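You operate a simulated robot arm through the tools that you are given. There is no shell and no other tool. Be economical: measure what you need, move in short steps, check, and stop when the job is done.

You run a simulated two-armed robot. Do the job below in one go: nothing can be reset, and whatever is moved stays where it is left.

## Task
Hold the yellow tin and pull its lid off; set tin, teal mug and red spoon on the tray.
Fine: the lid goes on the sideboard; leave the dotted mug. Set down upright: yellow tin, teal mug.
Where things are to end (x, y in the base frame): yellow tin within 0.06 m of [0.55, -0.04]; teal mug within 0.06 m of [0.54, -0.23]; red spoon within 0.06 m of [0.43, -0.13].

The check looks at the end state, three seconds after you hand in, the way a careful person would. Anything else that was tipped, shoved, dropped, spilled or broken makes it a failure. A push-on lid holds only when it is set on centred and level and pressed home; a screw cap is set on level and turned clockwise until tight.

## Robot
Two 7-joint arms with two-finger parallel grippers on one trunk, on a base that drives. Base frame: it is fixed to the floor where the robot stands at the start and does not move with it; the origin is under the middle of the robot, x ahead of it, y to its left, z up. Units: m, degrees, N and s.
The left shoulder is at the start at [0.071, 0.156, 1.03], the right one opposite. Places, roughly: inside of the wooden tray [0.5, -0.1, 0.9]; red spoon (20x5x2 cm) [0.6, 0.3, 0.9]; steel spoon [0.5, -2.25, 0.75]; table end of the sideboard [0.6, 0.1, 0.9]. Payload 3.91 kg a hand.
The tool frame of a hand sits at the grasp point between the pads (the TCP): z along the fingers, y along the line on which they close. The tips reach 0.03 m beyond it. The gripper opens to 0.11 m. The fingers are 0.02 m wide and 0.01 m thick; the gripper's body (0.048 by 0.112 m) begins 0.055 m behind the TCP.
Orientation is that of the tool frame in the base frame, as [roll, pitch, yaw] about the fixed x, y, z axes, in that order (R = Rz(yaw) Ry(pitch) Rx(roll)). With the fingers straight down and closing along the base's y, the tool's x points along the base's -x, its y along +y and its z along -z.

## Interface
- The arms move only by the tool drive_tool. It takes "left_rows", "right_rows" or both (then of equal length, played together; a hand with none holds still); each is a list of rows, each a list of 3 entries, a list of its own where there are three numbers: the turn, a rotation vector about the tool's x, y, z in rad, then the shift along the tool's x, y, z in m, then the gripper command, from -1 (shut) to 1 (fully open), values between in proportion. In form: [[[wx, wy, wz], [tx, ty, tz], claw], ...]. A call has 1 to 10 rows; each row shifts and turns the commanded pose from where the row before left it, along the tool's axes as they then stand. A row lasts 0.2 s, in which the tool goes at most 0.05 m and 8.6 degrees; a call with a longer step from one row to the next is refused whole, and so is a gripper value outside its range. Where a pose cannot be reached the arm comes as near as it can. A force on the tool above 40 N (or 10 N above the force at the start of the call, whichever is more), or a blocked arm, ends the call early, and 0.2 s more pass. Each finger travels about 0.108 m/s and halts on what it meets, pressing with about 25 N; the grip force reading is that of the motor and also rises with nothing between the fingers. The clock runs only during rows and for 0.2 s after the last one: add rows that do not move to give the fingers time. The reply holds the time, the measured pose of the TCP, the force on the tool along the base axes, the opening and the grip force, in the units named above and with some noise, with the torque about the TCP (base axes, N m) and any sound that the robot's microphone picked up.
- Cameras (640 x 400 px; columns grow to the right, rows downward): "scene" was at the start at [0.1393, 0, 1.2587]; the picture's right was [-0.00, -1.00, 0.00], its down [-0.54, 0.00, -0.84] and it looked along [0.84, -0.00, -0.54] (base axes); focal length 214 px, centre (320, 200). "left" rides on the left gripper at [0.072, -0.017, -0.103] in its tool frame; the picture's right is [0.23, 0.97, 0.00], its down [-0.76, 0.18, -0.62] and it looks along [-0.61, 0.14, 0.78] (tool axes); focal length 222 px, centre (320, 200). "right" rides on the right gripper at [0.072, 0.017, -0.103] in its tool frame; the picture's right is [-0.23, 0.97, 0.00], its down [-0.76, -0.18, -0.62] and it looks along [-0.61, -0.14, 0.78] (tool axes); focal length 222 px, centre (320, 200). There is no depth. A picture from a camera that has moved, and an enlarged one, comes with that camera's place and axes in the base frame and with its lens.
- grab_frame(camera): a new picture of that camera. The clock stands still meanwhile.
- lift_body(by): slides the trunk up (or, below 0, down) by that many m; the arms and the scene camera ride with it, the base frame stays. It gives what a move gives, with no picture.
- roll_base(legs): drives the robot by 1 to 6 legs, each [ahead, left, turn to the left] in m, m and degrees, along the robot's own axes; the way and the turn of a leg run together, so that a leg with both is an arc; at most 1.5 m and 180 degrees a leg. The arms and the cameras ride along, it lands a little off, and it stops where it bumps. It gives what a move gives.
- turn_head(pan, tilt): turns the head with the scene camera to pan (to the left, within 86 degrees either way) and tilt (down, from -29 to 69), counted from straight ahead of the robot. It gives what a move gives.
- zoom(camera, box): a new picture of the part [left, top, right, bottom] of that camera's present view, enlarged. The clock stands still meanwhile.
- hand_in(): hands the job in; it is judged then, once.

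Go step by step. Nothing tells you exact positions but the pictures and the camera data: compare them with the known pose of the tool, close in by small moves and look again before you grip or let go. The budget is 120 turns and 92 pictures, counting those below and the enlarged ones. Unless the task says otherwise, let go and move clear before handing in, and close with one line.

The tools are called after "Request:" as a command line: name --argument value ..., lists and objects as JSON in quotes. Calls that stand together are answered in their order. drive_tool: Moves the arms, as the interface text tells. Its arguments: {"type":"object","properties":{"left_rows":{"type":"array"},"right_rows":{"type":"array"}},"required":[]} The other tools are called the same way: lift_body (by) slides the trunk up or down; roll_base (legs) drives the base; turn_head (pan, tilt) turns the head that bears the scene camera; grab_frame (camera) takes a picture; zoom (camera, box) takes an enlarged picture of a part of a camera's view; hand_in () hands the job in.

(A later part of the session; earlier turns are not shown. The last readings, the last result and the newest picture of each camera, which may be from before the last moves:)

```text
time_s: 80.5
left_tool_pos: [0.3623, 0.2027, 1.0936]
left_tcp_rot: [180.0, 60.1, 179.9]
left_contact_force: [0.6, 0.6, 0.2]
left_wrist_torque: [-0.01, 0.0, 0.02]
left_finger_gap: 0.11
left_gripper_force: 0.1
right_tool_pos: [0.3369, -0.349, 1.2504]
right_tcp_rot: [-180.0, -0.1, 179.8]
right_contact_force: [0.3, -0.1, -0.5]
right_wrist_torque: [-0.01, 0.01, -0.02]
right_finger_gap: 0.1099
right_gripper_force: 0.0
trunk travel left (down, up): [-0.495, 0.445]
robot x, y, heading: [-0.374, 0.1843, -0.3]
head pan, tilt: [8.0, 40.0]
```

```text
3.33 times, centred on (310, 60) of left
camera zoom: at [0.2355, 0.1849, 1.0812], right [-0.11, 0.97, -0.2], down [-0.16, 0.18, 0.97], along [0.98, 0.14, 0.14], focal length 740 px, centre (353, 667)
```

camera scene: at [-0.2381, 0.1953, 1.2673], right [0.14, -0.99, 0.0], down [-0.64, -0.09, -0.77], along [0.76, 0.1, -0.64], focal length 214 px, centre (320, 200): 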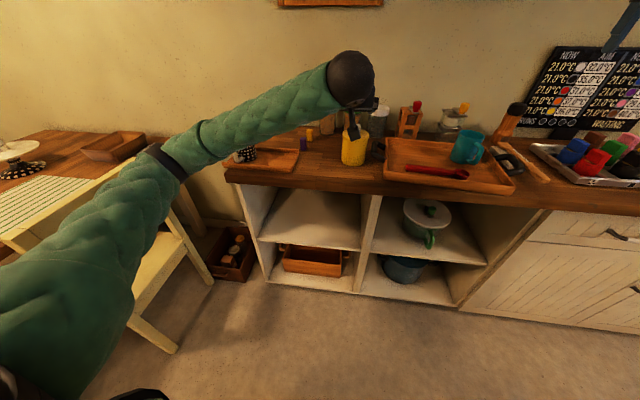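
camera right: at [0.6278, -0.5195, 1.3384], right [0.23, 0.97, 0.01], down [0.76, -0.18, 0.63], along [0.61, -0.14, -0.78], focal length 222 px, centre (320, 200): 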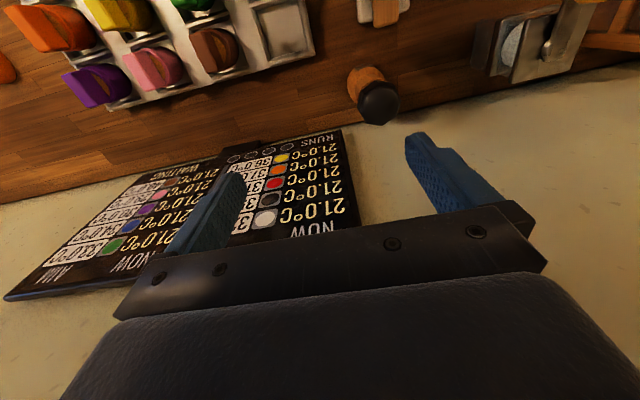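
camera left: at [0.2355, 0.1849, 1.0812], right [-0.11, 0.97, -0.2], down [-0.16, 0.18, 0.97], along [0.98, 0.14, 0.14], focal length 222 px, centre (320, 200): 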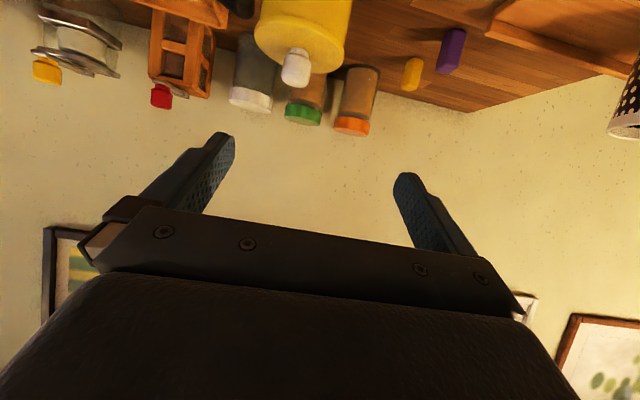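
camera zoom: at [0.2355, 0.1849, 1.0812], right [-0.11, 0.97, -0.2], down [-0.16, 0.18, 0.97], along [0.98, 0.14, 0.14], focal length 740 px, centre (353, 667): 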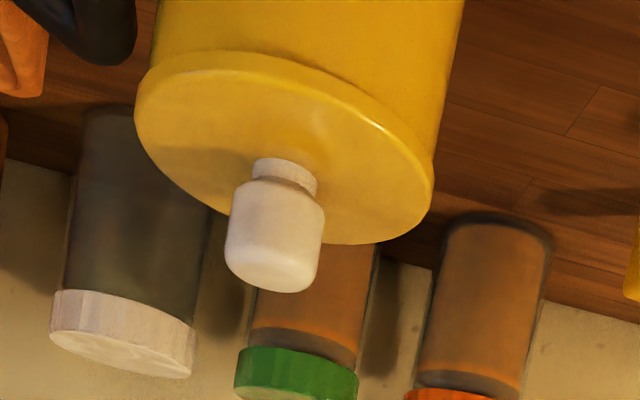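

Combining both views, the tin's axis is at about (0.48, 0.169); it shifted a little during the earlier elbow contact but is still upright. I'll lower the left hand to grip height in front of it.

Request:
drive_tool --left_rows '[[[0, 0, 0], [0.0383, -0.0085, 0.0178], 1], [[0, 0, 0], [0.0383, -0.0085, 0.0178], 1], [[0, 0, 0], [0.0383, -0.0085, 0.0178], 1], [[0, 0, 0], [0.0383, -0.0085, 0.0178], 1], [[0, 0, 0], [0, 0, 0], 1]]'

Request:
grab_frame --camera "left"

Request:
zoom --camera "scene" --box '[280, 80, 420, 190]'

```text
time_s: 81.7
left_tool_pos: [0.3492, 0.1677, 0.9262]
left_tcp_rot: [-179.9, 60.1, 179.9]
left_contact_force: [-0.3, -0.2, -0.9]
left_wrist_torque: [-0.01, 0.02, -0.02]
left_finger_gap: 0.1098
left_gripper_force: 0.0
right_tool_pos: [0.3375, -0.3489, 1.2497]
right_tcp_rot: [180.0, 0.1, 179.9]
right_contact_force: [-0.5, 0.7, -0.6]
right_wrist_torque: [0.02, -0.04, -0.01]
right_finger_gap: 0.1099
right_gripper_force: 0.0
trunk travel left (down, up): [-0.495, 0.445]
robot x, y, heading: [-0.3714, 0.1842, -0.2]
head pan, tilt: [8.0, 40.0]
```

```text
34 pictures are left
camera left: at [0.2224, 0.1504, 0.9147], right [-0.11, 0.97, -0.2], down [-0.16, 0.18, 0.97], along [0.98, 0.14, 0.14], focal length 222 px, centre (320, 200)
```

left: 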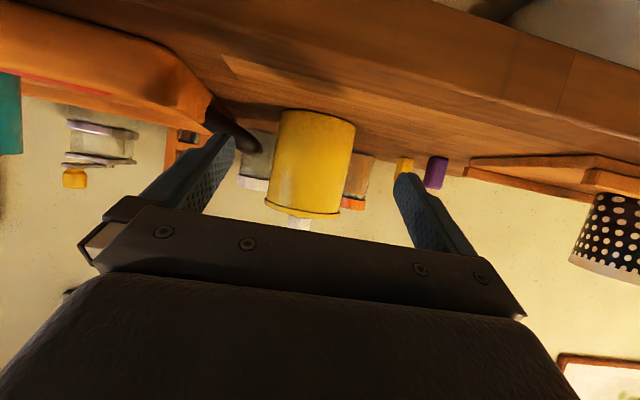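

```text
3.64 times, centred on (350, 135) of scene
camera zoom: at [-0.2381, 0.1951, 1.2673], right [0.14, -0.99, 0.0], down [-0.64, -0.09, -0.77], along [0.76, 0.1, -0.64], focal length 780 px, centre (211, 436)
```

zoom: 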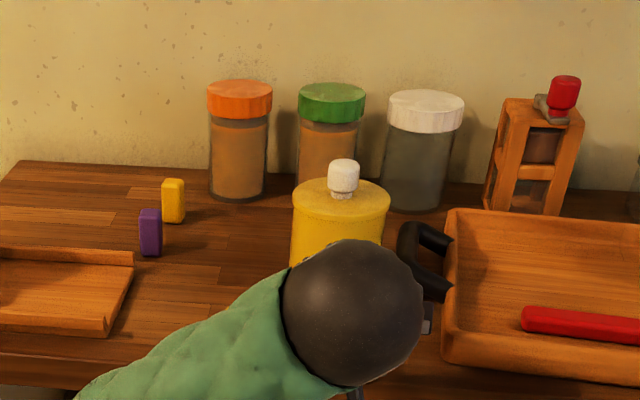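

The tin is centred on the hand's line to within a couple of millimetres. Moving forward so the fingers straddle it.

Request:
drive_tool --left_rows '[[[0, 0, 0], [-0.0143, 0.0003, 0.0247], 1], [[0, 0, 0], [-0.0143, 0.0003, 0.0247], 1], [[0, 0, 0], [-0.0143, 0.0003, 0.0247], 1], [[0, 0, 0], [-0.012, 0.0003, 0.0207], 1], [[0, 0, 0], [0, 0, 0], 1]]'

Request:
grab_frame --camera "left"

Request:
zoom --camera "scene" --box '[280, 80, 420, 190]'

```text
time_s: 82.9
left_tool_pos: [0.4567, 0.1694, 0.9246]
left_tcp_rot: [-180.0, 60.1, 179.8]
left_contact_force: [-6.0, 1.7, 4.5]
left_wrist_torque: [-0.26, -0.03, -0.35]
left_finger_gap: 0.109
left_gripper_force: 0.0
right_tool_pos: [0.3349, -0.3497, 1.2505]
right_tcp_rot: [-180.0, 0.0, 179.9]
right_contact_force: [0.7, -0.1, 0.2]
right_wrist_torque: [0.0, -0.04, -0.01]
right_finger_gap: 0.11
right_gripper_force: 0.1
trunk travel left (down, up): [-0.495, 0.445]
robot x, y, heading: [-0.3743, 0.1773, -0.2]
head pan, tilt: [8.0, 40.0]
```

```text
32 pictures are left
camera left: at [0.3303, 0.1527, 0.9134], right [-0.11, 0.97, -0.2], down [-0.16, 0.18, 0.97], along [0.98, 0.14, 0.14], focal length 222 px, centre (320, 200)
```

left: 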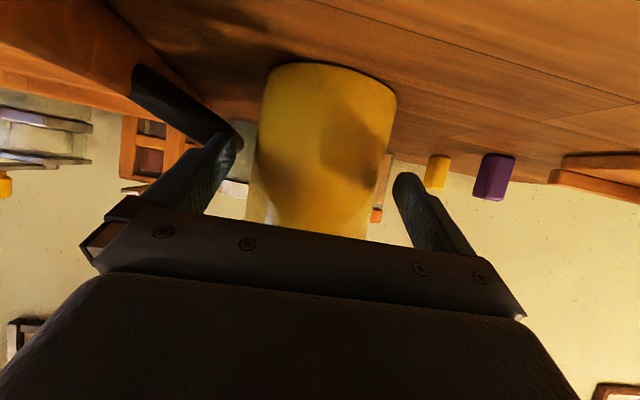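

```text
3.64 times, centred on (350, 135) of scene
camera zoom: at [-0.2388, 0.1952, 1.2674], right [0.14, -0.99, 0.0], down [-0.64, -0.09, -0.77], along [0.76, 0.1, -0.64], focal length 780 px, centre (211, 436)
```

zoom: 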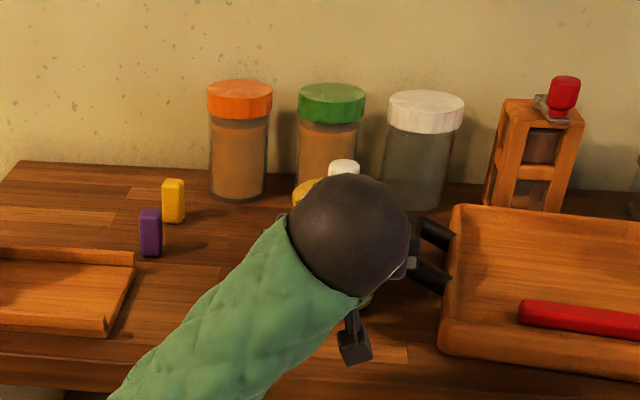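

The right finger ran into the tray's black handle. I'll back off, then come in from the left front (turned 60°), where the handle isn't in the way.

Request:
drive_tool --left_rows '[[[0, 0, 0], [0.0192, 0, -0.0332], 1], [[0, 0, 0], [0.0192, 0, -0.0332], 1], [[0, 0, 0], [0.0192, 0, -0.0332], 1], [[0, 0, 0], [0, 0, 0], 1]]'

Request:
drive_tool --left_rows '[[[0.1134, 0, 0.0655], [0, 0, 0], 1], [[0.1134, 0, 0.0655], [0, 0, 0], 1], [[0.1134, 0, 0.0655], [0, 0, 0], 1], [[0.1134, 0, 0.0655], [0, 0, 0], 1], [[0.1134, 0, 0.0655], [0, 0, 0], 1], [[0.1134, 0, 0.0655], [0, 0, 0], 1], [[0.1134, 0, 0.0655], [0, 0, 0], 1], [[0.1134, 0, 0.0655], [0, 0, 0], 1], [[0, 0, 0], [0, 0, 0], 1]]'

Request:
grab_frame --camera "scene"

```text
time_s: 83.9
left_tool_pos: [0.3452, 0.1703, 0.9244]
left_tcp_rot: [180.0, 60.0, 179.9]
left_contact_force: [0.0, -0.2, -0.6]
left_wrist_torque: [0.02, 0.0, 0.0]
left_finger_gap: 0.1099
left_gripper_force: 0.1
right_tool_pos: [0.338, -0.3487, 1.2491]
right_tcp_rot: [180.0, 0.1, 179.8]
right_contact_force: [0.1, 0.0, 0.1]
right_wrist_torque: [-0.01, 0.06, -0.04]
right_finger_gap: 0.1096
right_gripper_force: 0.2
trunk travel left (down, up): [-0.495, 0.445]
robot x, y, heading: [-0.3724, 0.1801, -0.2]
head pan, tilt: [8.0, 40.0]
```

```text
time_s: 85.9
left_tool_pos: [0.342, 0.1681, 0.9246]
left_tcp_rot: [179.9, 60.0, 119.8]
left_contact_force: [0.7, 0.3, -0.4]
left_wrist_torque: [-0.04, -0.04, -0.03]
left_finger_gap: 0.11
left_gripper_force: 0.1
right_tool_pos: [0.3368, -0.35, 1.2492]
right_tcp_rot: [-180.0, 0.0, 179.8]
right_contact_force: [0.3, 0.4, -0.3]
right_wrist_torque: [0.01, 0.01, 0.03]
right_finger_gap: 0.1099
right_gripper_force: 0.0
trunk travel left (down, up): [-0.495, 0.445]
robot x, y, heading: [-0.3708, 0.1885, 0.0]
head pan, tilt: [8.0, 40.0]
```

```text
30 pictures are left
camera scene: at [-0.2381, 0.1948, 1.2673], right [0.14, -0.99, 0.0], down [-0.64, -0.09, -0.77], along [0.76, 0.1, -0.64], focal length 214 px, centre (320, 200)
```

scene: 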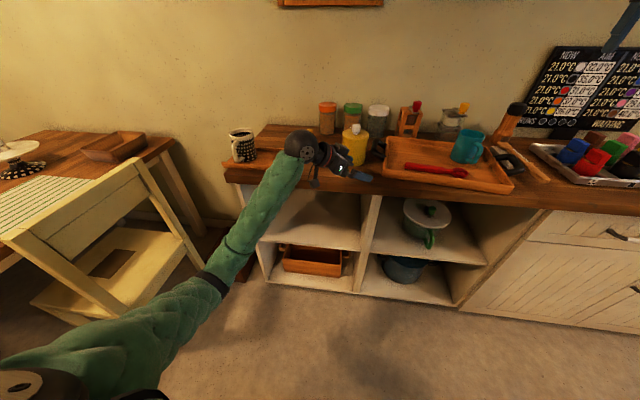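

The tray hardly moved. Now I'll shift the hand to the tin's left front.

Request:
drive_tool --left_rows '[[[0, 0, 0], [0.0117, 0.0397, -0.0202], 1], [[0, 0, 0], [0.0117, 0.0397, -0.0202], 1], [[0, 0, 0], [0.0117, 0.0397, -0.0202], 1], [[0, 0, 0], [0, 0, 0], 1]]'

Request:
grab_frame --camera "left"

Request:
zoom --camera "scene" --box '[220, 80, 420, 220]'

```text
time_s: 86.9
left_tool_pos: [0.4115, 0.2894, 0.9239]
left_tcp_rot: [179.9, 60.0, 119.9]
left_contact_force: [0.2, 0.4, 0.1]
left_wrist_torque: [0.02, -0.02, -0.02]
left_finger_gap: 0.1099
left_gripper_force: 0.1
right_tool_pos: [0.3381, -0.3492, 1.2495]
right_tcp_rot: [179.8, 0.0, 179.8]
right_contact_force: [0.2, -1.3, 1.0]
right_wrist_torque: [0.02, -0.01, 0.04]
right_finger_gap: 0.1104
right_gripper_force: 0.1
trunk travel left (down, up): [-0.495, 0.445]
robot x, y, heading: [-0.3706, 0.1832, -0.4]
head pan, tilt: [8.0, 40.0]
```

```text
29 pictures are left
camera left: at [0.3333, 0.3893, 0.9129], right [0.79, 0.58, -0.2], down [0.07, 0.23, 0.97], along [0.61, -0.78, 0.13], focal length 222 px, centre (320, 200)
```

left: 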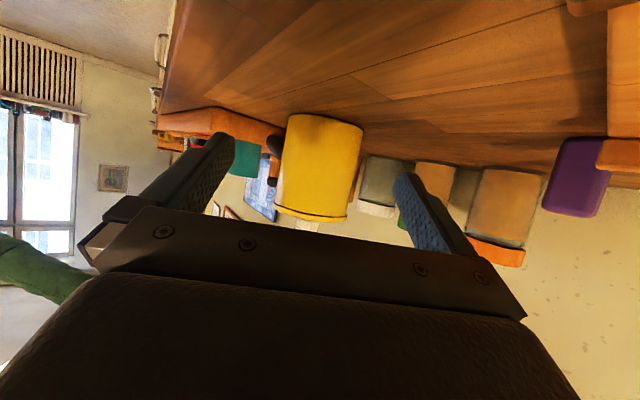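

```text
2.86 times, centred on (320, 150) of scene
camera zoom: at [-0.2379, 0.1943, 1.2672], right [0.14, -0.99, 0.0], down [-0.64, -0.09, -0.77], along [0.76, 0.1, -0.64], focal length 613 px, centre (320, 343)
```

zoom: 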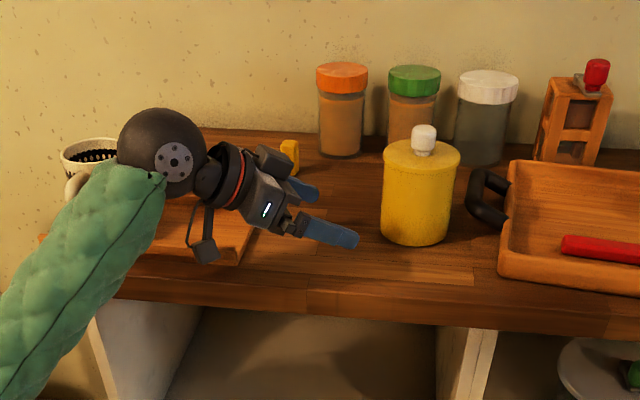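

The tin's axis measures about (0.492, 0.172). I'll shift 1 cm sideways and advance halfway, then re-check.

Request:
drive_tool --left_rows '[[[0, 0, 0], [0, 0.011, 0], 1], [[0, 0, 0], [-0.0156, 0, 0.027], 1], [[0, 0, 0], [-0.0156, 0, 0.027], 1], [[0, 0, 0], [0, 0, 0], 1]]'

Request:
grab_frame --camera "left"

```text
time_s: 87.9
left_tool_pos: [0.4526, 0.2406, 0.9231]
left_tcp_rot: [-180.0, 59.9, 120.0]
left_contact_force: [0.8, 0.3, 0.4]
left_wrist_torque: [0.0, 0.01, -0.02]
left_finger_gap: 0.1102
left_gripper_force: 0.1
right_tool_pos: [0.3374, -0.349, 1.2502]
right_tcp_rot: [-180.0, -0.1, 179.8]
right_contact_force: [0.5, 0.3, 0.5]
right_wrist_torque: [0.01, -0.03, 0.0]
right_finger_gap: 0.1101
right_gripper_force: 0.0
trunk travel left (down, up): [-0.495, 0.445]
robot x, y, heading: [-0.3728, 0.1829, 0.0]
head pan, tilt: [8.0, 40.0]
```

```text
27 pictures are left
camera left: at [0.3744, 0.3409, 0.913], right [0.79, 0.58, -0.2], down [0.07, 0.23, 0.97], along [0.61, -0.78, 0.14], focal length 222 px, centre (320, 200)
```

left: 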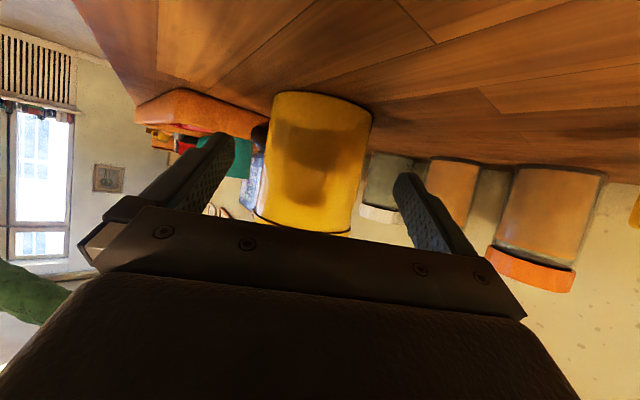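

The tin is centred between the fingers. Advancing the remaining 6 cm.

Request:
drive_tool --left_rows '[[[0, 0, 0], [-0.011, 0, 0.019], 1], [[0, 0, 0], [-0.011, 0, 0.019], 1], [[0, 0, 0], [-0.01, 0, 0.0173], 1], [[0, 0, 0], [0, 0, 0], 1]]'

Request:
grab_frame --camera "left"

Request:
zoom --camera "scene" --box '[270, 90, 410, 190]'

```text
time_s: 88.9
left_tool_pos: [0.4833, 0.1859, 0.9251]
left_tcp_rot: [179.9, 60.0, 119.9]
left_contact_force: [-0.3, -0.1, 0.7]
left_wrist_torque: [0.02, 0.02, 0.01]
left_finger_gap: 0.1101
left_gripper_force: 0.0
right_tool_pos: [0.3376, -0.3487, 1.2503]
right_tcp_rot: [180.0, 0.0, 179.8]
right_contact_force: [-0.4, 0.0, 0.6]
right_wrist_torque: [0.0, 0.0, 0.02]
right_finger_gap: 0.1104
right_gripper_force: 0.0
trunk travel left (down, up): [-0.495, 0.445]
robot x, y, heading: [-0.3708, 0.1836, -0.2]
head pan, tilt: [8.0, 40.0]
```

```text
26 pictures are left
camera left: at [0.4049, 0.2861, 0.9149], right [0.79, 0.58, -0.2], down [0.07, 0.23, 0.97], along [0.61, -0.78, 0.14], focal length 222 px, centre (320, 200)
```

left: 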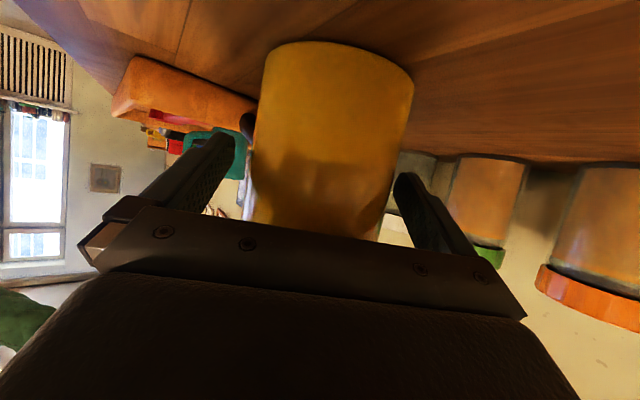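

```text
4.00 times, centred on (340, 140) of scene
camera zoom: at [-0.2381, 0.1954, 1.2673], right [0.14, -0.99, 0.0], down [-0.64, -0.09, -0.77], along [0.76, 0.1, -0.64], focal length 858 px, centre (240, 440)
```

zoom: 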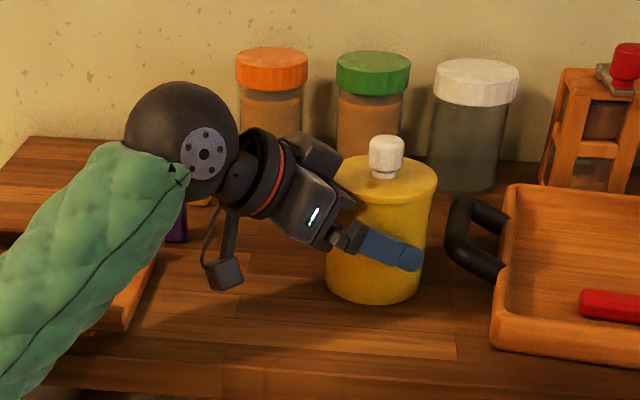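

The fingers straddle the tin's body well. Closing.

Request:
drive_tool --left_rows '[[[0, 0, 0], [0, 0, 0], 0.7], [[0, 0, 0], [0, 0, 0], 0.5], [[0, 0, 0], [0, 0, 0], 0.3], [[0, 0, 0], [0, 0, 0], 0], [[0, 0, 0], [0, 0, 0], 0], [[0, 0, 0], [0, 0, 0], -0.3]]' --right_rows '[[[0, 0, 0], [0, 0.04, 0], 1], [[0, 0, 0], [0, 0.045, 0], 1], [[0, 0, 0], [0, 0.045, 0], 0.5], [[0, 0, 0], [0, 0.045, 0], 0], [[0, 0, 0], [0, 0.045, 0], 0], [[0, 0, 0], [0, 0.03, 0], 0]]'

Request:
zoom --camera "scene" --box '[270, 90, 410, 190]'

```text
time_s: 90.3
left_tool_pos: [0.4831, 0.1844, 0.9262]
left_tcp_rot: [-179.9, 60.0, 119.8]
left_contact_force: [0.7, -0.5, 0.4]
left_wrist_torque: [0.2, -0.16, -0.05]
left_finger_gap: 0.0889
left_gripper_force: 25.1
right_tool_pos: [0.3397, -0.098, 1.25]
right_tcp_rot: [-180.0, 0.0, 179.7]
right_contact_force: [-0.3, 0.2, 0.6]
right_wrist_torque: [-0.03, 0.01, 0.0]
right_finger_gap: 0.0551
right_gripper_force: 0.2
trunk travel left (down, up): [-0.495, 0.445]
robot x, y, heading: [-0.374, 0.1798, -0.1]
head pan, tilt: [8.0, 40.0]
```

```text
4.00 times, centred on (340, 140) of scene
camera zoom: at [-0.238, 0.1955, 1.2673], right [0.14, -0.99, 0.0], down [-0.64, -0.09, -0.77], along [0.76, 0.1, -0.64], focal length 858 px, centre (240, 440)
```

zoom: 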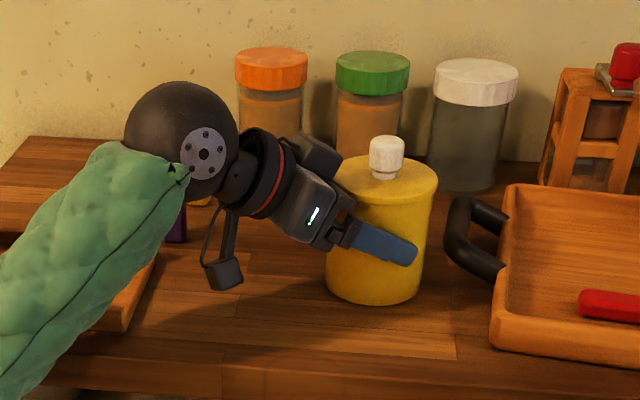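

The tin is held (8.9 cm wide). Bringing the right hand above the knob at about (0.487, 0.171).

Request:
drive_tool --left_rows '[[[0, 0, 0], [0, 0, 0], -0.3], [[0, 0, 0], [0, 0, 0], -0.3], [[0, 0, 0], [0, 0, 0], -0.3], [[0, 0, 0], [0, 0, 0], -0.3], [[0, 0, 0], [0, 0, 0], -0.3], [[0, 0, 0], [0, 0, 0], -0.3], [[0, 0, 0], [0, 0, 0], -0.3], [[0, 0, 0], [0, 0, 0], -0.3], [[0, 0, 0], [0, 0, 0], -0.3]]' --right_rows '[[[0, 0, 0], [-0.0184, 0.0336, 0.0162], 0], [[0, 0, 0], [-0.0184, 0.0336, 0.0162], 0], [[0, 0, 0], [-0.0184, 0.0336, 0.0162], 0], [[0, 0, 0], [-0.0184, 0.0336, 0.0162], 0], [[0, 0, 0], [-0.0184, 0.0336, 0.0162], 0], [[0, 0, 0], [-0.0184, 0.0336, 0.0162], 0], [[0, 0, 0], [-0.0184, 0.0336, 0.0162], 0], [[0, 0, 0], [-0.0184, 0.0336, 0.0162], 0], [[0, 0, 0], [0, 0, 0], 0]]'

Request:
grab_frame --camera "right"

Request:
grab_frame --camera "scene"

```text
time_s: 92.3
left_tool_pos: [0.4832, 0.1847, 0.9259]
left_tcp_rot: [180.0, 60.0, 120.0]
left_contact_force: [1.2, -2.2, 3.4]
left_wrist_torque: [-0.03, -0.07, 0.0]
left_finger_gap: 0.0888
left_gripper_force: 24.5
right_tool_pos: [0.4833, 0.1677, 1.1172]
right_tcp_rot: [180.0, 0.0, 179.8]
right_contact_force: [0.0, -0.1, 0.9]
right_wrist_torque: [0.02, 0.0, -0.02]
right_finger_gap: 0.0549
right_gripper_force: 0.0
trunk travel left (down, up): [-0.495, 0.445]
robot x, y, heading: [-0.3745, 0.1839, -0.2]
head pan, tilt: [8.0, 40.0]
```

```text
23 pictures are left
camera right: at [0.4103, 0.1849, 1.2218], right [0.23, 0.97, 0.0], down [0.76, -0.18, 0.62], along [0.61, -0.14, -0.78], focal length 222 px, centre (320, 200)
```

right: 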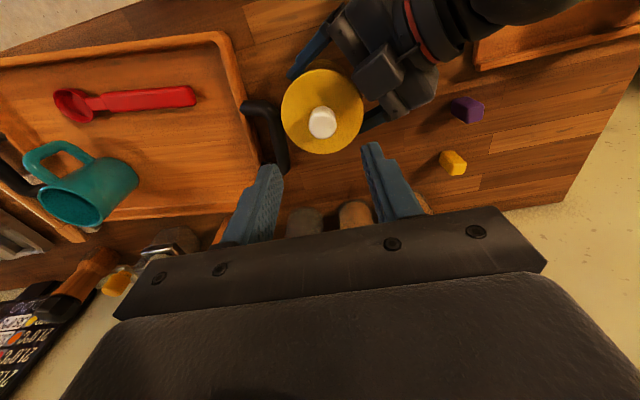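

```text
22 pictures are left
camera scene: at [-0.2379, 0.195, 1.2672], right [0.14, -0.99, 0.0], down [-0.64, -0.09, -0.77], along [0.76, 0.1, -0.64], focal length 214 px, centre (320, 200)
```

scene: 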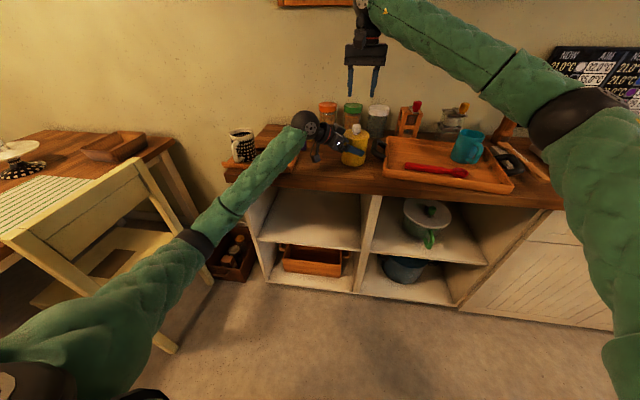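

The knob is at (0.493, 0.170). Lowering the right hand onto it with the tips just above the lid.

Request:
drive_tool --right_rows '[[[0, 0, 0], [-0.0095, 0.003, 0.03], 0], [[0, 0, 0], [0, 0, 0.03], 0], [[0, 0, 0], [0, 0, 0.03], 0], [[0, 0, 0], [0, 0, 0.014], 0], [[0, 0, 0], [0, 0, 0], 0]]' --left_rows '[[[0, 0, 0], [0, 0, 0], -0.3], [[0, 0, 0], [0, 0, 0], -0.3], [[0, 0, 0], [0, 0, 0], -0.3], [[0, 0, 0], [0, 0, 0], -0.3], [[0, 0, 0], [0, 0, 0], -0.3]]'

Request:
zoom --camera "scene" --box '[310, 90, 410, 180]'

Request:
zoom --camera "right" --box '[220, 60, 440, 260]'

```text
time_s: 93.5
left_tool_pos: [0.4838, 0.1848, 0.9262]
left_tcp_rot: [180.0, 60.0, 120.0]
left_contact_force: [1.1, 1.5, 2.5]
left_wrist_torque: [0.07, -0.09, 0.05]
left_finger_gap: 0.0885
left_gripper_force: 24.6
right_tool_pos: [0.495, 0.1728, 1.0161]
right_tcp_rot: [180.0, 0.0, 179.8]
right_contact_force: [-0.7, -0.2, 0.1]
right_wrist_torque: [0.02, 0.01, 0.01]
right_finger_gap: 0.0551
right_gripper_force: 0.1
trunk travel left (down, up): [-0.495, 0.445]
robot x, y, heading: [-0.3747, 0.1811, -0.3]
head pan, tilt: [8.0, 40.0]
```

```text
4.44 times, centred on (360, 135) of scene
camera zoom: at [-0.2379, 0.1955, 1.2672], right [0.14, -0.99, 0.0], down [-0.64, -0.09, -0.77], along [0.76, 0.1, -0.64], focal length 953 px, centre (142, 489)
```

zoom: 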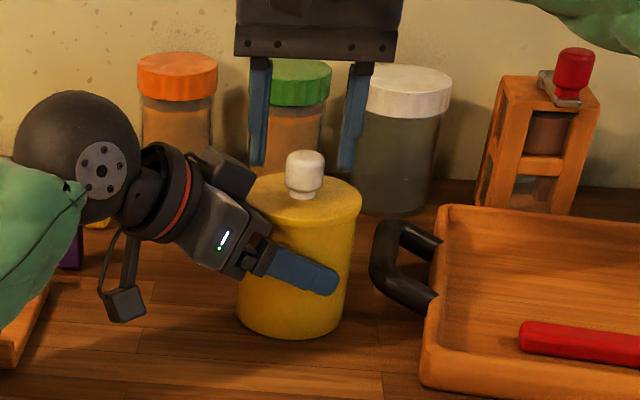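

```text
2.00 times, centred on (330, 160) of right
camera zoom: at [0.4228, 0.1893, 1.12], right [0.23, 0.97, 0.0], down [0.76, -0.18, 0.62], along [0.61, -0.14, -0.78], focal length 444 px, centre (300, 280)
```

zoom: 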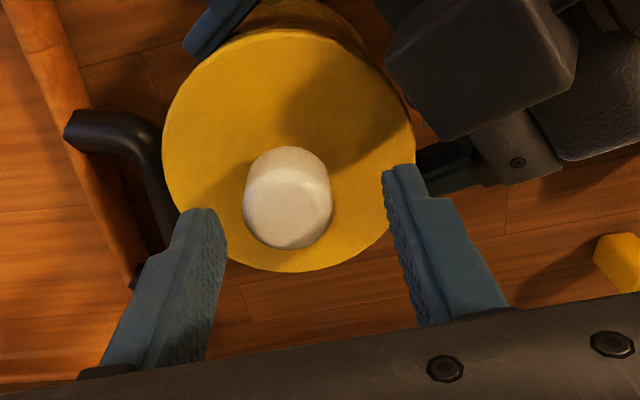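

Centred over the knob. Going down 1.3 cm more and closing on the knob.

Request:
drive_tool --right_rows '[[[0, 0, 0], [0.003, -0.0025, 0.006], 0], [[0, 0, 0], [0, 0, 0.007], 0], [[0, 0, 0], [0, 0, 0], -0.3], [[0, 0, 0], [0, 0, 0], -0.6], [[0, 0, 0], [0, 0, 0], -1], [[0, 0, 0], [0, 0, 0], -1]]' --left_rows '[[[0, 0, 0], [0, 0, 0], -0.3], [[0, 0, 0], [0, 0, 0], -0.3], [[0, 0, 0], [0, 0, 0], -0.3], [[0, 0, 0], [0, 0, 0], -0.3], [[0, 0, 0], [0, 0, 0], -0.3], [[0, 0, 0], [0, 0, 0], -0.3]]'

```text
time_s: 94.9
left_tool_pos: [0.4826, 0.1866, 0.925]
left_tcp_rot: [180.0, 60.0, 119.9]
left_contact_force: [-2.5, 10.0, 2.6]
left_wrist_torque: [-0.2, 0.02, 0.21]
left_finger_gap: 0.0889
left_gripper_force: 25.1
right_tool_pos: [0.493, 0.169, 1.0039]
right_tcp_rot: [180.0, 0.0, 179.8]
right_contact_force: [1.0, -10.5, -2.5]
right_wrist_torque: [-0.56, -0.09, -0.1]
right_finger_gap: 0.0282
right_gripper_force: 25.1
trunk travel left (down, up): [-0.495, 0.445]
robot x, y, heading: [-0.372, 0.1814, -0.3]
head pan, tilt: [8.0, 40.0]
```

The knob is gripped. I'll relieve the small side load and pull straight up gently.

Request:
drive_tool --right_rows '[[[0, 0, 0], [0, -0.0015, 0], -1], [[0, 0, 0], [0, 0, -0.003], -1], [[0, 0, 0], [0, 0, -0.003], -1], [[0, 0, 0], [0, 0, -0.003], -1], [[0, 0, 0], [0, 0, -0.003], -1], [[0, 0, 0], [0, 0, 0], -1]]' --left_rows '[[[0, 0, 0], [0, 0, 0], -0.5], [[0, 0, 0], [0, 0, 0], -0.5], [[0, 0, 0], [0, 0, 0], -0.5], [[0, 0, 0], [0, 0, 0], -0.5], [[0, 0, 0], [0, 0, 0], -0.5], [[0, 0, 0], [0, 0, 0], -0.5]]'

Request:
zoom --camera "scene" --box '[310, 90, 410, 180]'

```text
time_s: 96.3
left_tool_pos: [0.4824, 0.1845, 0.9255]
left_tcp_rot: [180.0, 60.0, 119.9]
left_contact_force: [-1.0, -2.0, 1.6]
left_wrist_torque: [-0.1, -0.06, -0.07]
left_finger_gap: 0.0889
left_gripper_force: 25.5
right_tool_pos: [0.492, 0.1687, 1.0146]
right_tcp_rot: [180.0, -0.1, 179.8]
right_contact_force: [0.2, -0.1, 0.0]
right_wrist_torque: [0.01, 0.01, -0.01]
right_finger_gap: 0.0281
right_gripper_force: 25.3
trunk travel left (down, up): [-0.495, 0.445]
robot x, y, heading: [-0.3726, 0.1842, -0.1]
head pan, tilt: [8.0, 40.0]
heard: snap
```

```text
4.44 times, centred on (360, 135) of scene
camera zoom: at [-0.238, 0.1951, 1.2672], right [0.14, -0.99, 0.0], down [-0.64, -0.09, -0.77], along [0.76, 0.1, -0.64], focal length 953 px, centre (142, 489)
```

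zoom: 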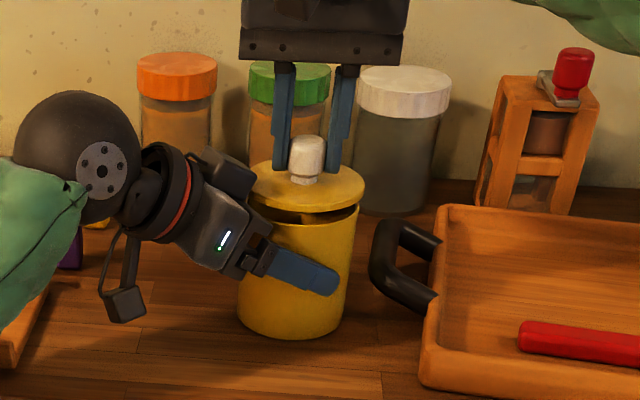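

The lid came off with a snap. I'll raise lid and tin clear of everything, then drive the base right toward the tray.

Request:
drive_tool --right_rows '[[[0, 0, 0], [0, 0, -0.02], -1], [[0, 0, 0], [0, 0, -0.035], -1], [[0, 0, 0], [0, 0, -0.035], -1], [[0, 0, 0], [0, 0, -0.035], -1], [[0, 0, 0], [0, 0, -0.035], -1], [[0, 0, 0], [0, 0, -0.035], -1], [[0, 0, 0], [0, 0, -0.02], -1], [[0, 0, 0], [0, 0, 0], -1]]' --left_rows '[[[0, 0, 0], [0, 0, 0], -0.5], [[0, 0, 0], [0, 0, 0], -0.5], [[0, 0, 0], [-0.009, 0, -0.005], -0.5], [[0, 0, 0], [-0.0175, 0, -0.01], -0.5], [[0, 0, 0], [-0.0175, 0, -0.01], -0.5], [[0, 0, 0], [-0.0175, 0, -0.01], -0.5], [[0, 0, 0], [-0.01, 0, -0.006], -0.5], [[0, 0, 0], [0, 0, 0], -0.5]]'

Request:
roll_base --legs '[[0, -0.2, 0]]'

Request:
grab_frame --camera "scene"

```text
time_s: 98.1
left_tool_pos: [0.4845, 0.1867, 1.0075]
left_tcp_rot: [-179.9, 60.0, 120.0]
left_contact_force: [-0.1, 0.6, -3.1]
left_wrist_torque: [0.09, 0.06, -0.01]
left_finger_gap: 0.0889
left_gripper_force: 25.2
right_tool_pos: [0.4943, 0.1676, 1.2283]
right_tcp_rot: [-180.0, 0.0, 179.8]
right_contact_force: [-0.4, -0.1, 0.0]
right_wrist_torque: [-0.03, -0.01, -0.01]
right_finger_gap: 0.0279
right_gripper_force: 25.0
trunk travel left (down, up): [-0.495, 0.445]
robot x, y, heading: [-0.3708, 0.1806, 0.1]
head pan, tilt: [8.0, 40.0]
```

```text
time_s: 99.7
left_tool_pos: [0.4825, -0.0153, 1.0058]
left_tcp_rot: [179.8, 59.9, 119.6]
left_contact_force: [0.3, -1.2, -1.4]
left_wrist_torque: [0.06, 0.05, 0.03]
left_finger_gap: 0.0891
left_gripper_force: 24.8
right_tool_pos: [0.4935, -0.034, 1.2293]
right_tcp_rot: [179.9, 0.0, 179.6]
right_contact_force: [0.4, -0.2, -0.5]
right_wrist_torque: [0.06, -0.01, 0.0]
right_finger_gap: 0.0279
right_gripper_force: 24.4
trunk travel left (down, up): [-0.495, 0.445]
robot x, y, heading: [-0.3739, -0.015, -0.4]
head pan, tilt: [8.0, 40.0]
```

```text
18 pictures are left
camera scene: at [-0.2383, -0.0042, 1.2672], right [0.13, -0.99, 0.0], down [-0.64, -0.08, -0.77], along [0.76, 0.1, -0.64], focal length 214 px, centre (320, 200)
```

scene: 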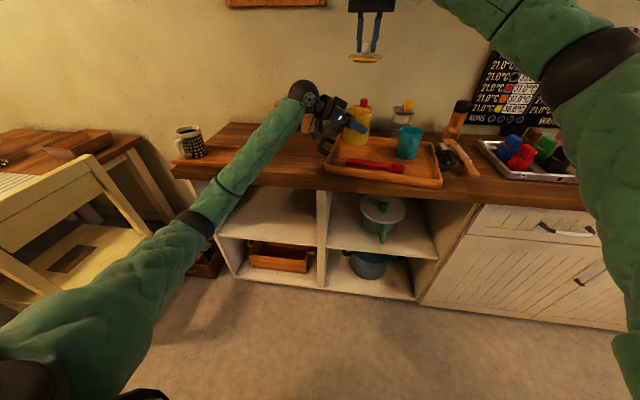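

Now I'll turn the held tin 40° back so the hand comes in over the tray front, and shift it over its spot.

Request:
drive_tool --left_rows '[[[-0.1209, 0, -0.0698], [0, 0, 0], -0.5], [[-0.1209, 0, -0.0698], [0, 0, 0], -0.5], [[-0.1209, 0, -0.0698], [0, 0, 0], -0.5], [[-0.1209, 0, -0.0698], [0, 0, 0], -0.5], [[-0.1209, 0, -0.0698], [0, 0, 0], -0.5], [[0, 0, 0], [-0.0127, -0.0009, 0.022], -0.5], [[0, 0, 0], [-0.0127, -0.0009, 0.022], -0.5], [[0, 0, 0], [0, 0, 0], -0.5]]'

Request:
zoom --camera "scene" --box '[270, 70, 450, 200]'

Request:
zoom --camera "right" --box '[100, 0, 540, 280]'

```text
time_s: 101.5
left_tool_pos: [0.5304, -0.0341, 1.01]
left_tcp_rot: [180.0, 60.1, 159.8]
left_contact_force: [0.9, 0.7, -3.3]
left_wrist_torque: [-0.01, 0.03, -0.01]
left_finger_gap: 0.0886
left_gripper_force: 25.2
right_tool_pos: [0.4932, -0.033, 1.2289]
right_tcp_rot: [-179.9, 0.0, 179.6]
right_contact_force: [0.4, 1.0, 0.2]
right_wrist_torque: [-0.02, -0.05, 0.0]
right_finger_gap: 0.0277
right_gripper_force: 25.4
trunk travel left (down, up): [-0.495, 0.445]
robot x, y, heading: [-0.3752, -0.0127, -0.6]
head pan, tilt: [8.0, 40.0]
```

```text
3.08 times, centred on (360, 135) of scene
camera zoom: at [-0.2385, -0.0025, 1.2672], right [0.13, -0.99, 0.0], down [-0.64, -0.09, -0.77], along [0.76, 0.1, -0.64], focal length 660 px, centre (197, 400)
```

zoom: 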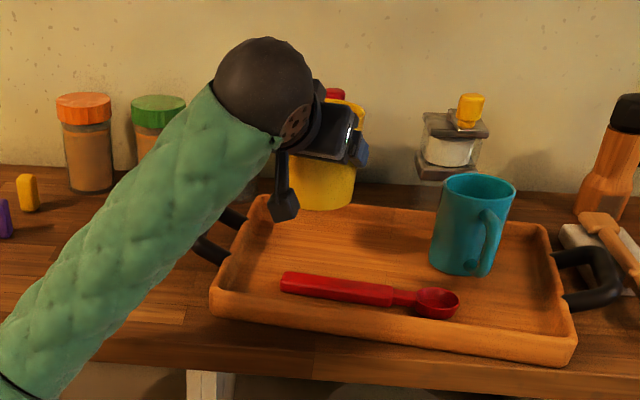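

```text
1.43 times, centred on (320, 140) of right
camera zoom: at [0.421, -0.0156, 1.3329], right [0.23, 0.97, 0.0], down [0.76, -0.18, 0.62], along [0.61, -0.15, -0.78], focal length 317 px, centre (320, 286)
```

zoom: 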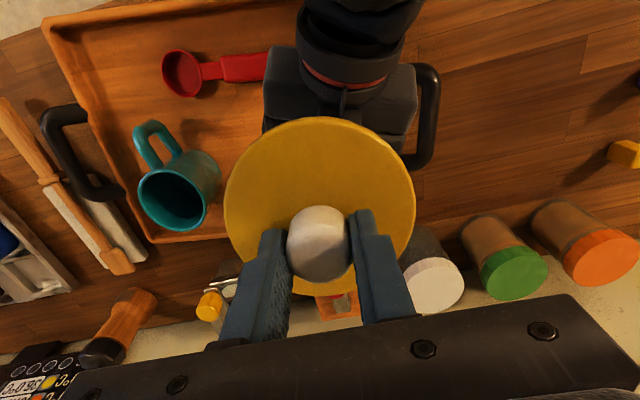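

The tin is over its place on the tray. Lowering to just above the floor.

Request:
drive_tool --left_rows '[[[0, 0, 0], [0.0182, 0, 0.0105], -0.5], [[0, 0, 0], [0.0182, 0, 0.0105], -0.5], [[0, 0, 0], [0.0182, 0, 0.0105], -0.5], [[0, 0, 0], [0, 0, 0], -0.5]]'

Request:
zoom --camera "scene" --box '[270, 70, 450, 200]'

Request:
grab_frame --camera "left"

```text
time_s: 102.5
left_tool_pos: [0.5301, -0.0349, 0.9439]
left_tcp_rot: [-180.0, 60.1, 159.7]
left_contact_force: [0.1, 1.0, -3.0]
left_wrist_torque: [0.04, 0.09, 0.0]
left_finger_gap: 0.0887
left_gripper_force: 24.7
right_tool_pos: [0.4937, -0.0337, 1.2303]
right_tcp_rot: [-180.0, 0.0, 179.5]
right_contact_force: [0.1, 0.1, -0.9]
right_wrist_torque: [-0.02, -0.01, 0.03]
right_finger_gap: 0.028
right_gripper_force: 24.5
trunk travel left (down, up): [-0.495, 0.445]
robot x, y, heading: [-0.3766, -0.013, -0.6]
head pan, tilt: [8.0, 40.0]
```

```text
3.08 times, centred on (360, 135) of scene
camera zoom: at [-0.2385, -0.003, 1.2672], right [0.13, -0.99, 0.0], down [-0.64, -0.09, -0.77], along [0.76, 0.1, -0.64], focal length 660 px, centre (197, 400)
```

zoom: 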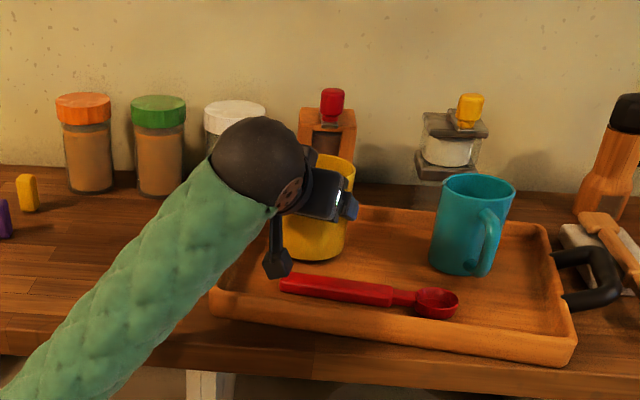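

```text
14 pictures are left
camera left: at [0.4063, -0.0066, 0.9333], right [0.23, 0.95, -0.2], down [-0.09, 0.22, 0.97], along [0.97, -0.21, 0.13], focal length 222 px, centre (320, 200)
```

left: 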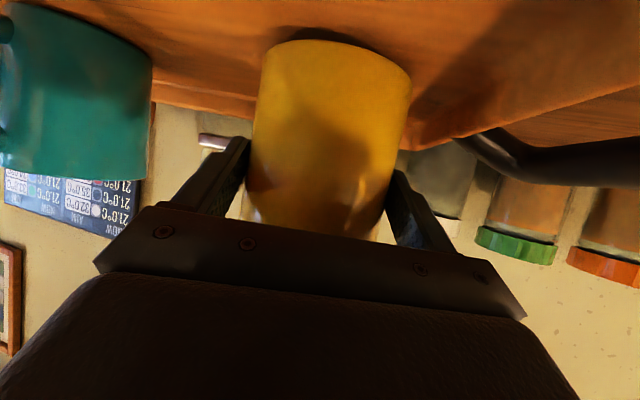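

Close to the floor; clearances look fine. Final small steps down.

Request:
drive_tool --left_rows '[[[0, 0, 0], [0.0026, 0, 0.0015], -0.5], [[0, 0, 0], [0.0017, 0, 0.001], -0.5], [[0, 0, 0], [0.0013, 0, 0.0007], -0.5], [[0, 0, 0], [0, 0, 0], -0.5]]'

```text
time_s: 103.5
left_tool_pos: [0.5293, -0.0344, 0.9378]
left_tcp_rot: [180.0, 60.1, 159.7]
left_contact_force: [1.9, 1.1, 4.1]
left_wrist_torque: [-0.12, -0.08, 0.1]
left_finger_gap: 0.0889
left_gripper_force: 25.1
right_tool_pos: [0.493, -0.0334, 1.2297]
right_tcp_rot: [180.0, 0.0, 179.6]
right_contact_force: [-0.7, -0.2, 0.0]
right_wrist_torque: [0.0, 0.01, 0.02]
right_finger_gap: 0.0279
right_gripper_force: 25.0
trunk travel left (down, up): [-0.495, 0.445]
robot x, y, heading: [-0.3765, -0.0131, -0.5]
head pan, tilt: [8.0, 40.0]
```

The tin stands on the tray. Opening and backing the left hand out, then up.

Request:
drive_tool --left_rows '[[[0, 0, 0], [-0.0005, 0, -0.0003], 0.7], [[0, 0, 0], [0, 0, 0], 1], [[0, 0, 0], [0, 0, 0], 1], [[0, 0, 0], [0.0109, 0, -0.0322], 1], [[0, 0, 0], [0.0109, 0, -0.0322], 1], [[0, 0, 0], [0.0109, 0, -0.0322], 1], [[0, 0, 0], [-0.0289, 0, -0.0167], 1], [[0, 0, 0], [-0.0289, 0, -0.0167], 1], [[0, 0, 0], [-0.0289, 0, -0.0167], 1], [[0, 0, 0], [0, 0, 0], 1]]'

Request:
grab_frame --camera "scene"

```text
time_s: 105.7
left_tool_pos: [0.4365, 0.0004, 1.059]
left_tcp_rot: [180.0, 59.9, 159.9]
left_contact_force: [0.4, 0.0, -0.6]
left_wrist_torque: [-0.03, 0.03, 0.01]
left_finger_gap: 0.11
left_gripper_force: 0.1
right_tool_pos: [0.4932, -0.0328, 1.2299]
right_tcp_rot: [-180.0, 0.0, 179.6]
right_contact_force: [-0.8, 0.4, -0.2]
right_wrist_torque: [-0.01, -0.01, -0.01]
right_finger_gap: 0.0278
right_gripper_force: 24.7
trunk travel left (down, up): [-0.495, 0.445]
robot x, y, heading: [-0.3727, -0.0145, -0.4]
head pan, tilt: [8.0, 40.0]
```

```text
13 pictures are left
camera scene: at [-0.2385, -0.0025, 1.2672], right [0.13, -0.99, 0.0], down [-0.64, -0.09, -0.77], along [0.76, 0.1, -0.64], focal length 214 px, centre (320, 200)
```

scene: 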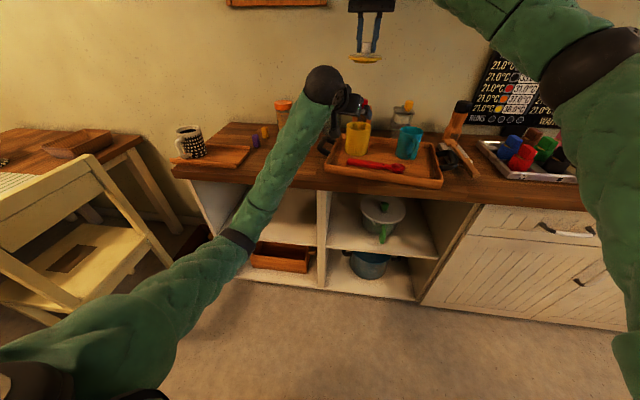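

Tin, mug and spoon are placed. Now I'll move the left hand aside, and drive left so the right hand can put the lid where the tin stood.

Request:
drive_tool --left_rows '[[[0, 0, 0], [0.0096, 0.0222, -0.0365], 1], [[0, 0, 0], [0.0096, 0.0222, -0.0365], 1], [[0, 0, 0], [0.0096, 0.0222, -0.0365], 1], [[0, 0, 0], [0.0096, 0.0222, -0.0365], 1], [[0, 0, 0], [0.0096, 0.0222, -0.0365], 1], [[0, 0, 0], [0.0096, 0.0222, -0.0365], 1], [[0, 0, 0], [0, 0, 0], 1]]'

Request:
roll_base --legs '[[0, 0.255, 0]]'

Request:
drive_tool --right_rows '[[[0, 0, 0], [0, 0, 0.03], -1], [[0, 0, 0], [0, 0, 0.04], -1], [[0, 0, 0], [0, 0, 0.04], -1], [[0, 0, 0], [0, 0, 0.04], -1], [[0, 0, 0], [0, 0, 0.04], -1], [[0, 0, 0], [0, 0, 0.04], -1], [[0, 0, 0], [0, 0, 0.03], -1], [[0, 0, 0], [0, 0, 0], -1]]'

Request:
zoom --camera "scene" --box '[220, 60, 440, 210]'

```text
time_s: 107.3
left_tool_pos: [0.2761, 0.2011, 1.1167]
left_tcp_rot: [180.0, 60.0, 159.8]
left_contact_force: [-0.4, 0.4, 0.4]
left_wrist_torque: [0.02, -0.01, -0.02]
left_finger_gap: 0.1099
left_gripper_force: 0.0
right_tool_pos: [0.4945, -0.0331, 1.2285]
right_tcp_rot: [-180.0, -0.2, 179.6]
right_contact_force: [0.1, 0.2, -0.6]
right_wrist_torque: [-0.02, 0.0, -0.01]
right_finger_gap: 0.0275
right_gripper_force: 24.9
trunk travel left (down, up): [-0.495, 0.445]
robot x, y, heading: [-0.3716, -0.0168, -0.6]
head pan, tilt: [8.0, 40.0]
```

```text
time_s: 109.1
left_tool_pos: [0.2766, 0.4523, 1.1158]
left_tcp_rot: [-179.9, 60.0, 160.0]
left_contact_force: [-1.4, 0.5, -0.4]
left_wrist_torque: [-0.03, -0.01, -0.03]
left_finger_gap: 0.11
left_gripper_force: 0.0
right_tool_pos: [0.4954, 0.2202, 1.2284]
right_tcp_rot: [-180.0, 0.1, 179.9]
right_contact_force: [-1.2, -0.2, -0.4]
right_wrist_torque: [-0.02, 0.02, -0.02]
right_finger_gap: 0.0277
right_gripper_force: 24.9
trunk travel left (down, up): [-0.495, 0.445]
robot x, y, heading: [-0.3744, 0.2381, -0.3]
head pan, tilt: [8.0, 40.0]
```

```text
time_s: 110.9
left_tool_pos: [0.2764, 0.4523, 1.1167]
left_tcp_rot: [180.0, 59.9, 159.9]
left_contact_force: [-0.5, -1.1, 0.3]
left_wrist_torque: [-0.02, -0.03, -0.02]
left_finger_gap: 0.1099
left_gripper_force: 0.1
right_tool_pos: [0.4958, 0.2188, 0.969]
right_tcp_rot: [180.0, 0.0, 179.8]
right_contact_force: [-0.1, 0.3, -1.4]
right_wrist_torque: [-0.01, -0.01, 0.02]
right_finger_gap: 0.0277
right_gripper_force: 24.8
trunk travel left (down, up): [-0.495, 0.445]
robot x, y, heading: [-0.3694, 0.2351, -0.5]
head pan, tilt: [8.0, 40.0]
```

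```text
2.67 times, centred on (330, 135) of scene
camera zoom: at [-0.2375, 0.2476, 1.2673], right [0.13, -0.99, 0.0], down [-0.64, -0.09, -0.77], along [0.76, 0.1, -0.64], focal length 572 px, centre (293, 373)
```

zoom: 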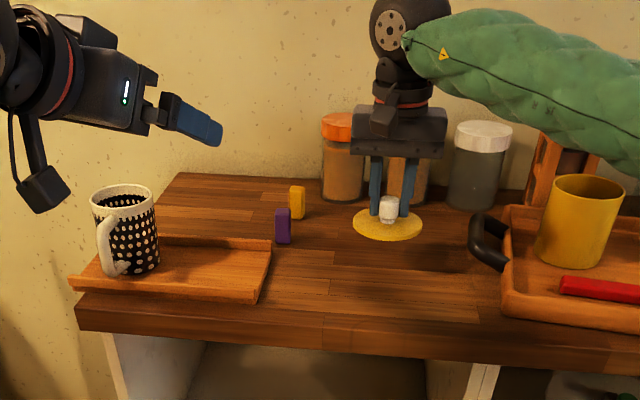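

The spot is free. Lowering the lid to the sideboard with force checks.

Request:
drive_tool --right_rows '[[[0, 0, 0], [0, 0, 0.02], -1], [[0, 0, 0], [0, 0, 0.015], -1], [[0, 0, 0], [0, 0, 0.004], -1], [[0, 0, 0], [0, 0, 0], -1]]'

Request:
zoom --camera "scene" --box '[220, 60, 440, 210]'

```text
time_s: 111.9
left_tool_pos: [0.277, 0.4516, 1.1162]
left_tcp_rot: [179.9, 60.0, 159.9]
left_contact_force: [0.6, 0.0, 0.1]
left_wrist_torque: [0.0, -0.03, 0.0]
left_finger_gap: 0.1101
left_gripper_force: 0.0
right_tool_pos: [0.495, 0.2184, 0.9312]
right_tcp_rot: [-180.0, 0.1, 179.7]
right_contact_force: [-0.1, -0.4, -0.7]
right_wrist_torque: [-0.01, 0.0, 0.05]
right_finger_gap: 0.0276
right_gripper_force: 25.5
trunk travel left (down, up): [-0.495, 0.445]
robot x, y, heading: [-0.3707, 0.2337, -0.2]
head pan, tilt: [8.0, 40.0]
```

```text
2.67 times, centred on (330, 135) of scene
camera zoom: at [-0.2373, 0.2474, 1.2672], right [0.13, -0.99, 0.0], down [-0.64, -0.09, -0.77], along [0.76, 0.1, -0.64], focal length 572 px, centre (293, 373)
```

zoom: 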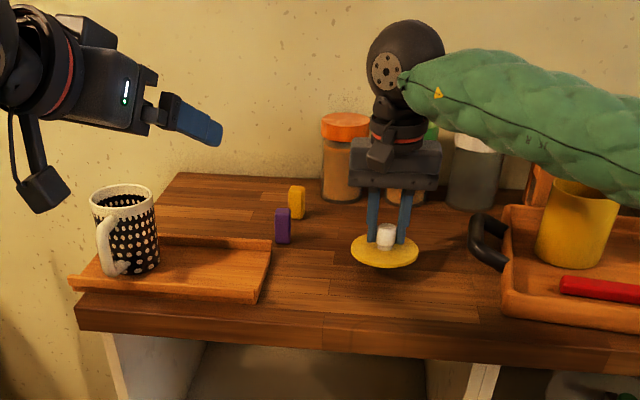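

The right forearm passes close above the open tin, so I'll raise the trunk first to steepen it, then lower the lid again.

Request:
lift_body --by 0.22

Request:
drive_tool --right_rows '[[[0, 0, 0], [0, 0, 0.02], -1], [[0, 0, 0], [0, 0, 0.04], -1], [[0, 0, 0], [0, 0, 0.04], -1], [[0, 0, 0], [0, 0, 0.04], -1], [[0, 0, 0], [0, 0, 0.04], -1], [[0, 0, 0], [0, 0, 0.03], -1], [[0, 0, 0], [0, 0, 0.01], -1], [[0, 0, 0], [0, 0, 0], -1]]'

Request:
zoom --camera "scene" --box '[240, 90, 460, 260]'

```text
time_s: 114.2
left_tool_pos: [0.2767, 0.4528, 1.3362]
left_tcp_rot: [-180.0, 60.1, 159.9]
left_contact_force: [0.6, -0.7, -0.1]
left_wrist_torque: [0.02, -0.02, 0.0]
left_finger_gap: 0.1101
left_gripper_force: 0.1
right_tool_pos: [0.495, 0.2186, 1.1498]
right_tcp_rot: [-180.0, 0.1, 179.8]
right_contact_force: [0.0, 0.8, -0.1]
right_wrist_torque: [0.0, 0.0, 0.01]
right_finger_gap: 0.0272
right_gripper_force: 24.9
trunk travel left (down, up): [-0.715, 0.225]
robot x, y, heading: [-0.3736, 0.2373, -0.3]
head pan, tilt: [8.0, 40.0]
```

```text
time_s: 116.0
left_tool_pos: [0.2761, 0.4509, 1.3376]
left_tcp_rot: [180.0, 60.0, 159.9]
left_contact_force: [-0.4, -0.6, 0.0]
left_wrist_torque: [-0.02, 0.01, -0.02]
left_finger_gap: 0.11
left_gripper_force: 0.0
right_tool_pos: [0.4938, 0.2184, 0.9298]
right_tcp_rot: [180.0, 0.0, 179.8]
right_contact_force: [0.5, 0.2, -0.9]
right_wrist_torque: [0.01, 0.0, 0.03]
right_finger_gap: 0.0275
right_gripper_force: 25.3
trunk travel left (down, up): [-0.715, 0.225]
robot x, y, heading: [-0.3734, 0.236, -0.2]
head pan, tilt: [8.0, 40.0]
```

```text
2.35 times, centred on (350, 175) of scene
camera zoom: at [-0.2371, 0.2474, 1.4872], right [0.13, -0.99, 0.0], down [-0.64, -0.09, -0.77], along [0.76, 0.1, -0.64], focal length 505 px, centre (249, 259)
```

zoom: 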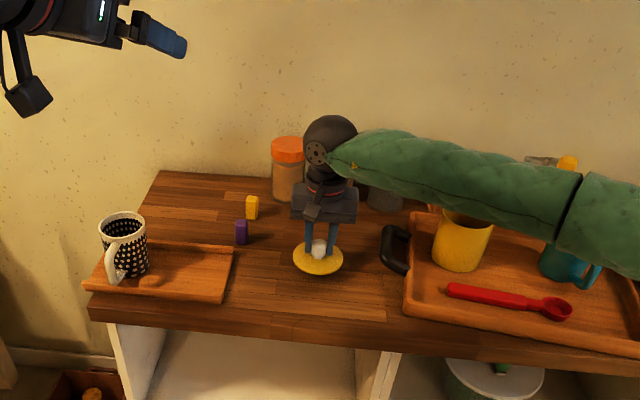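

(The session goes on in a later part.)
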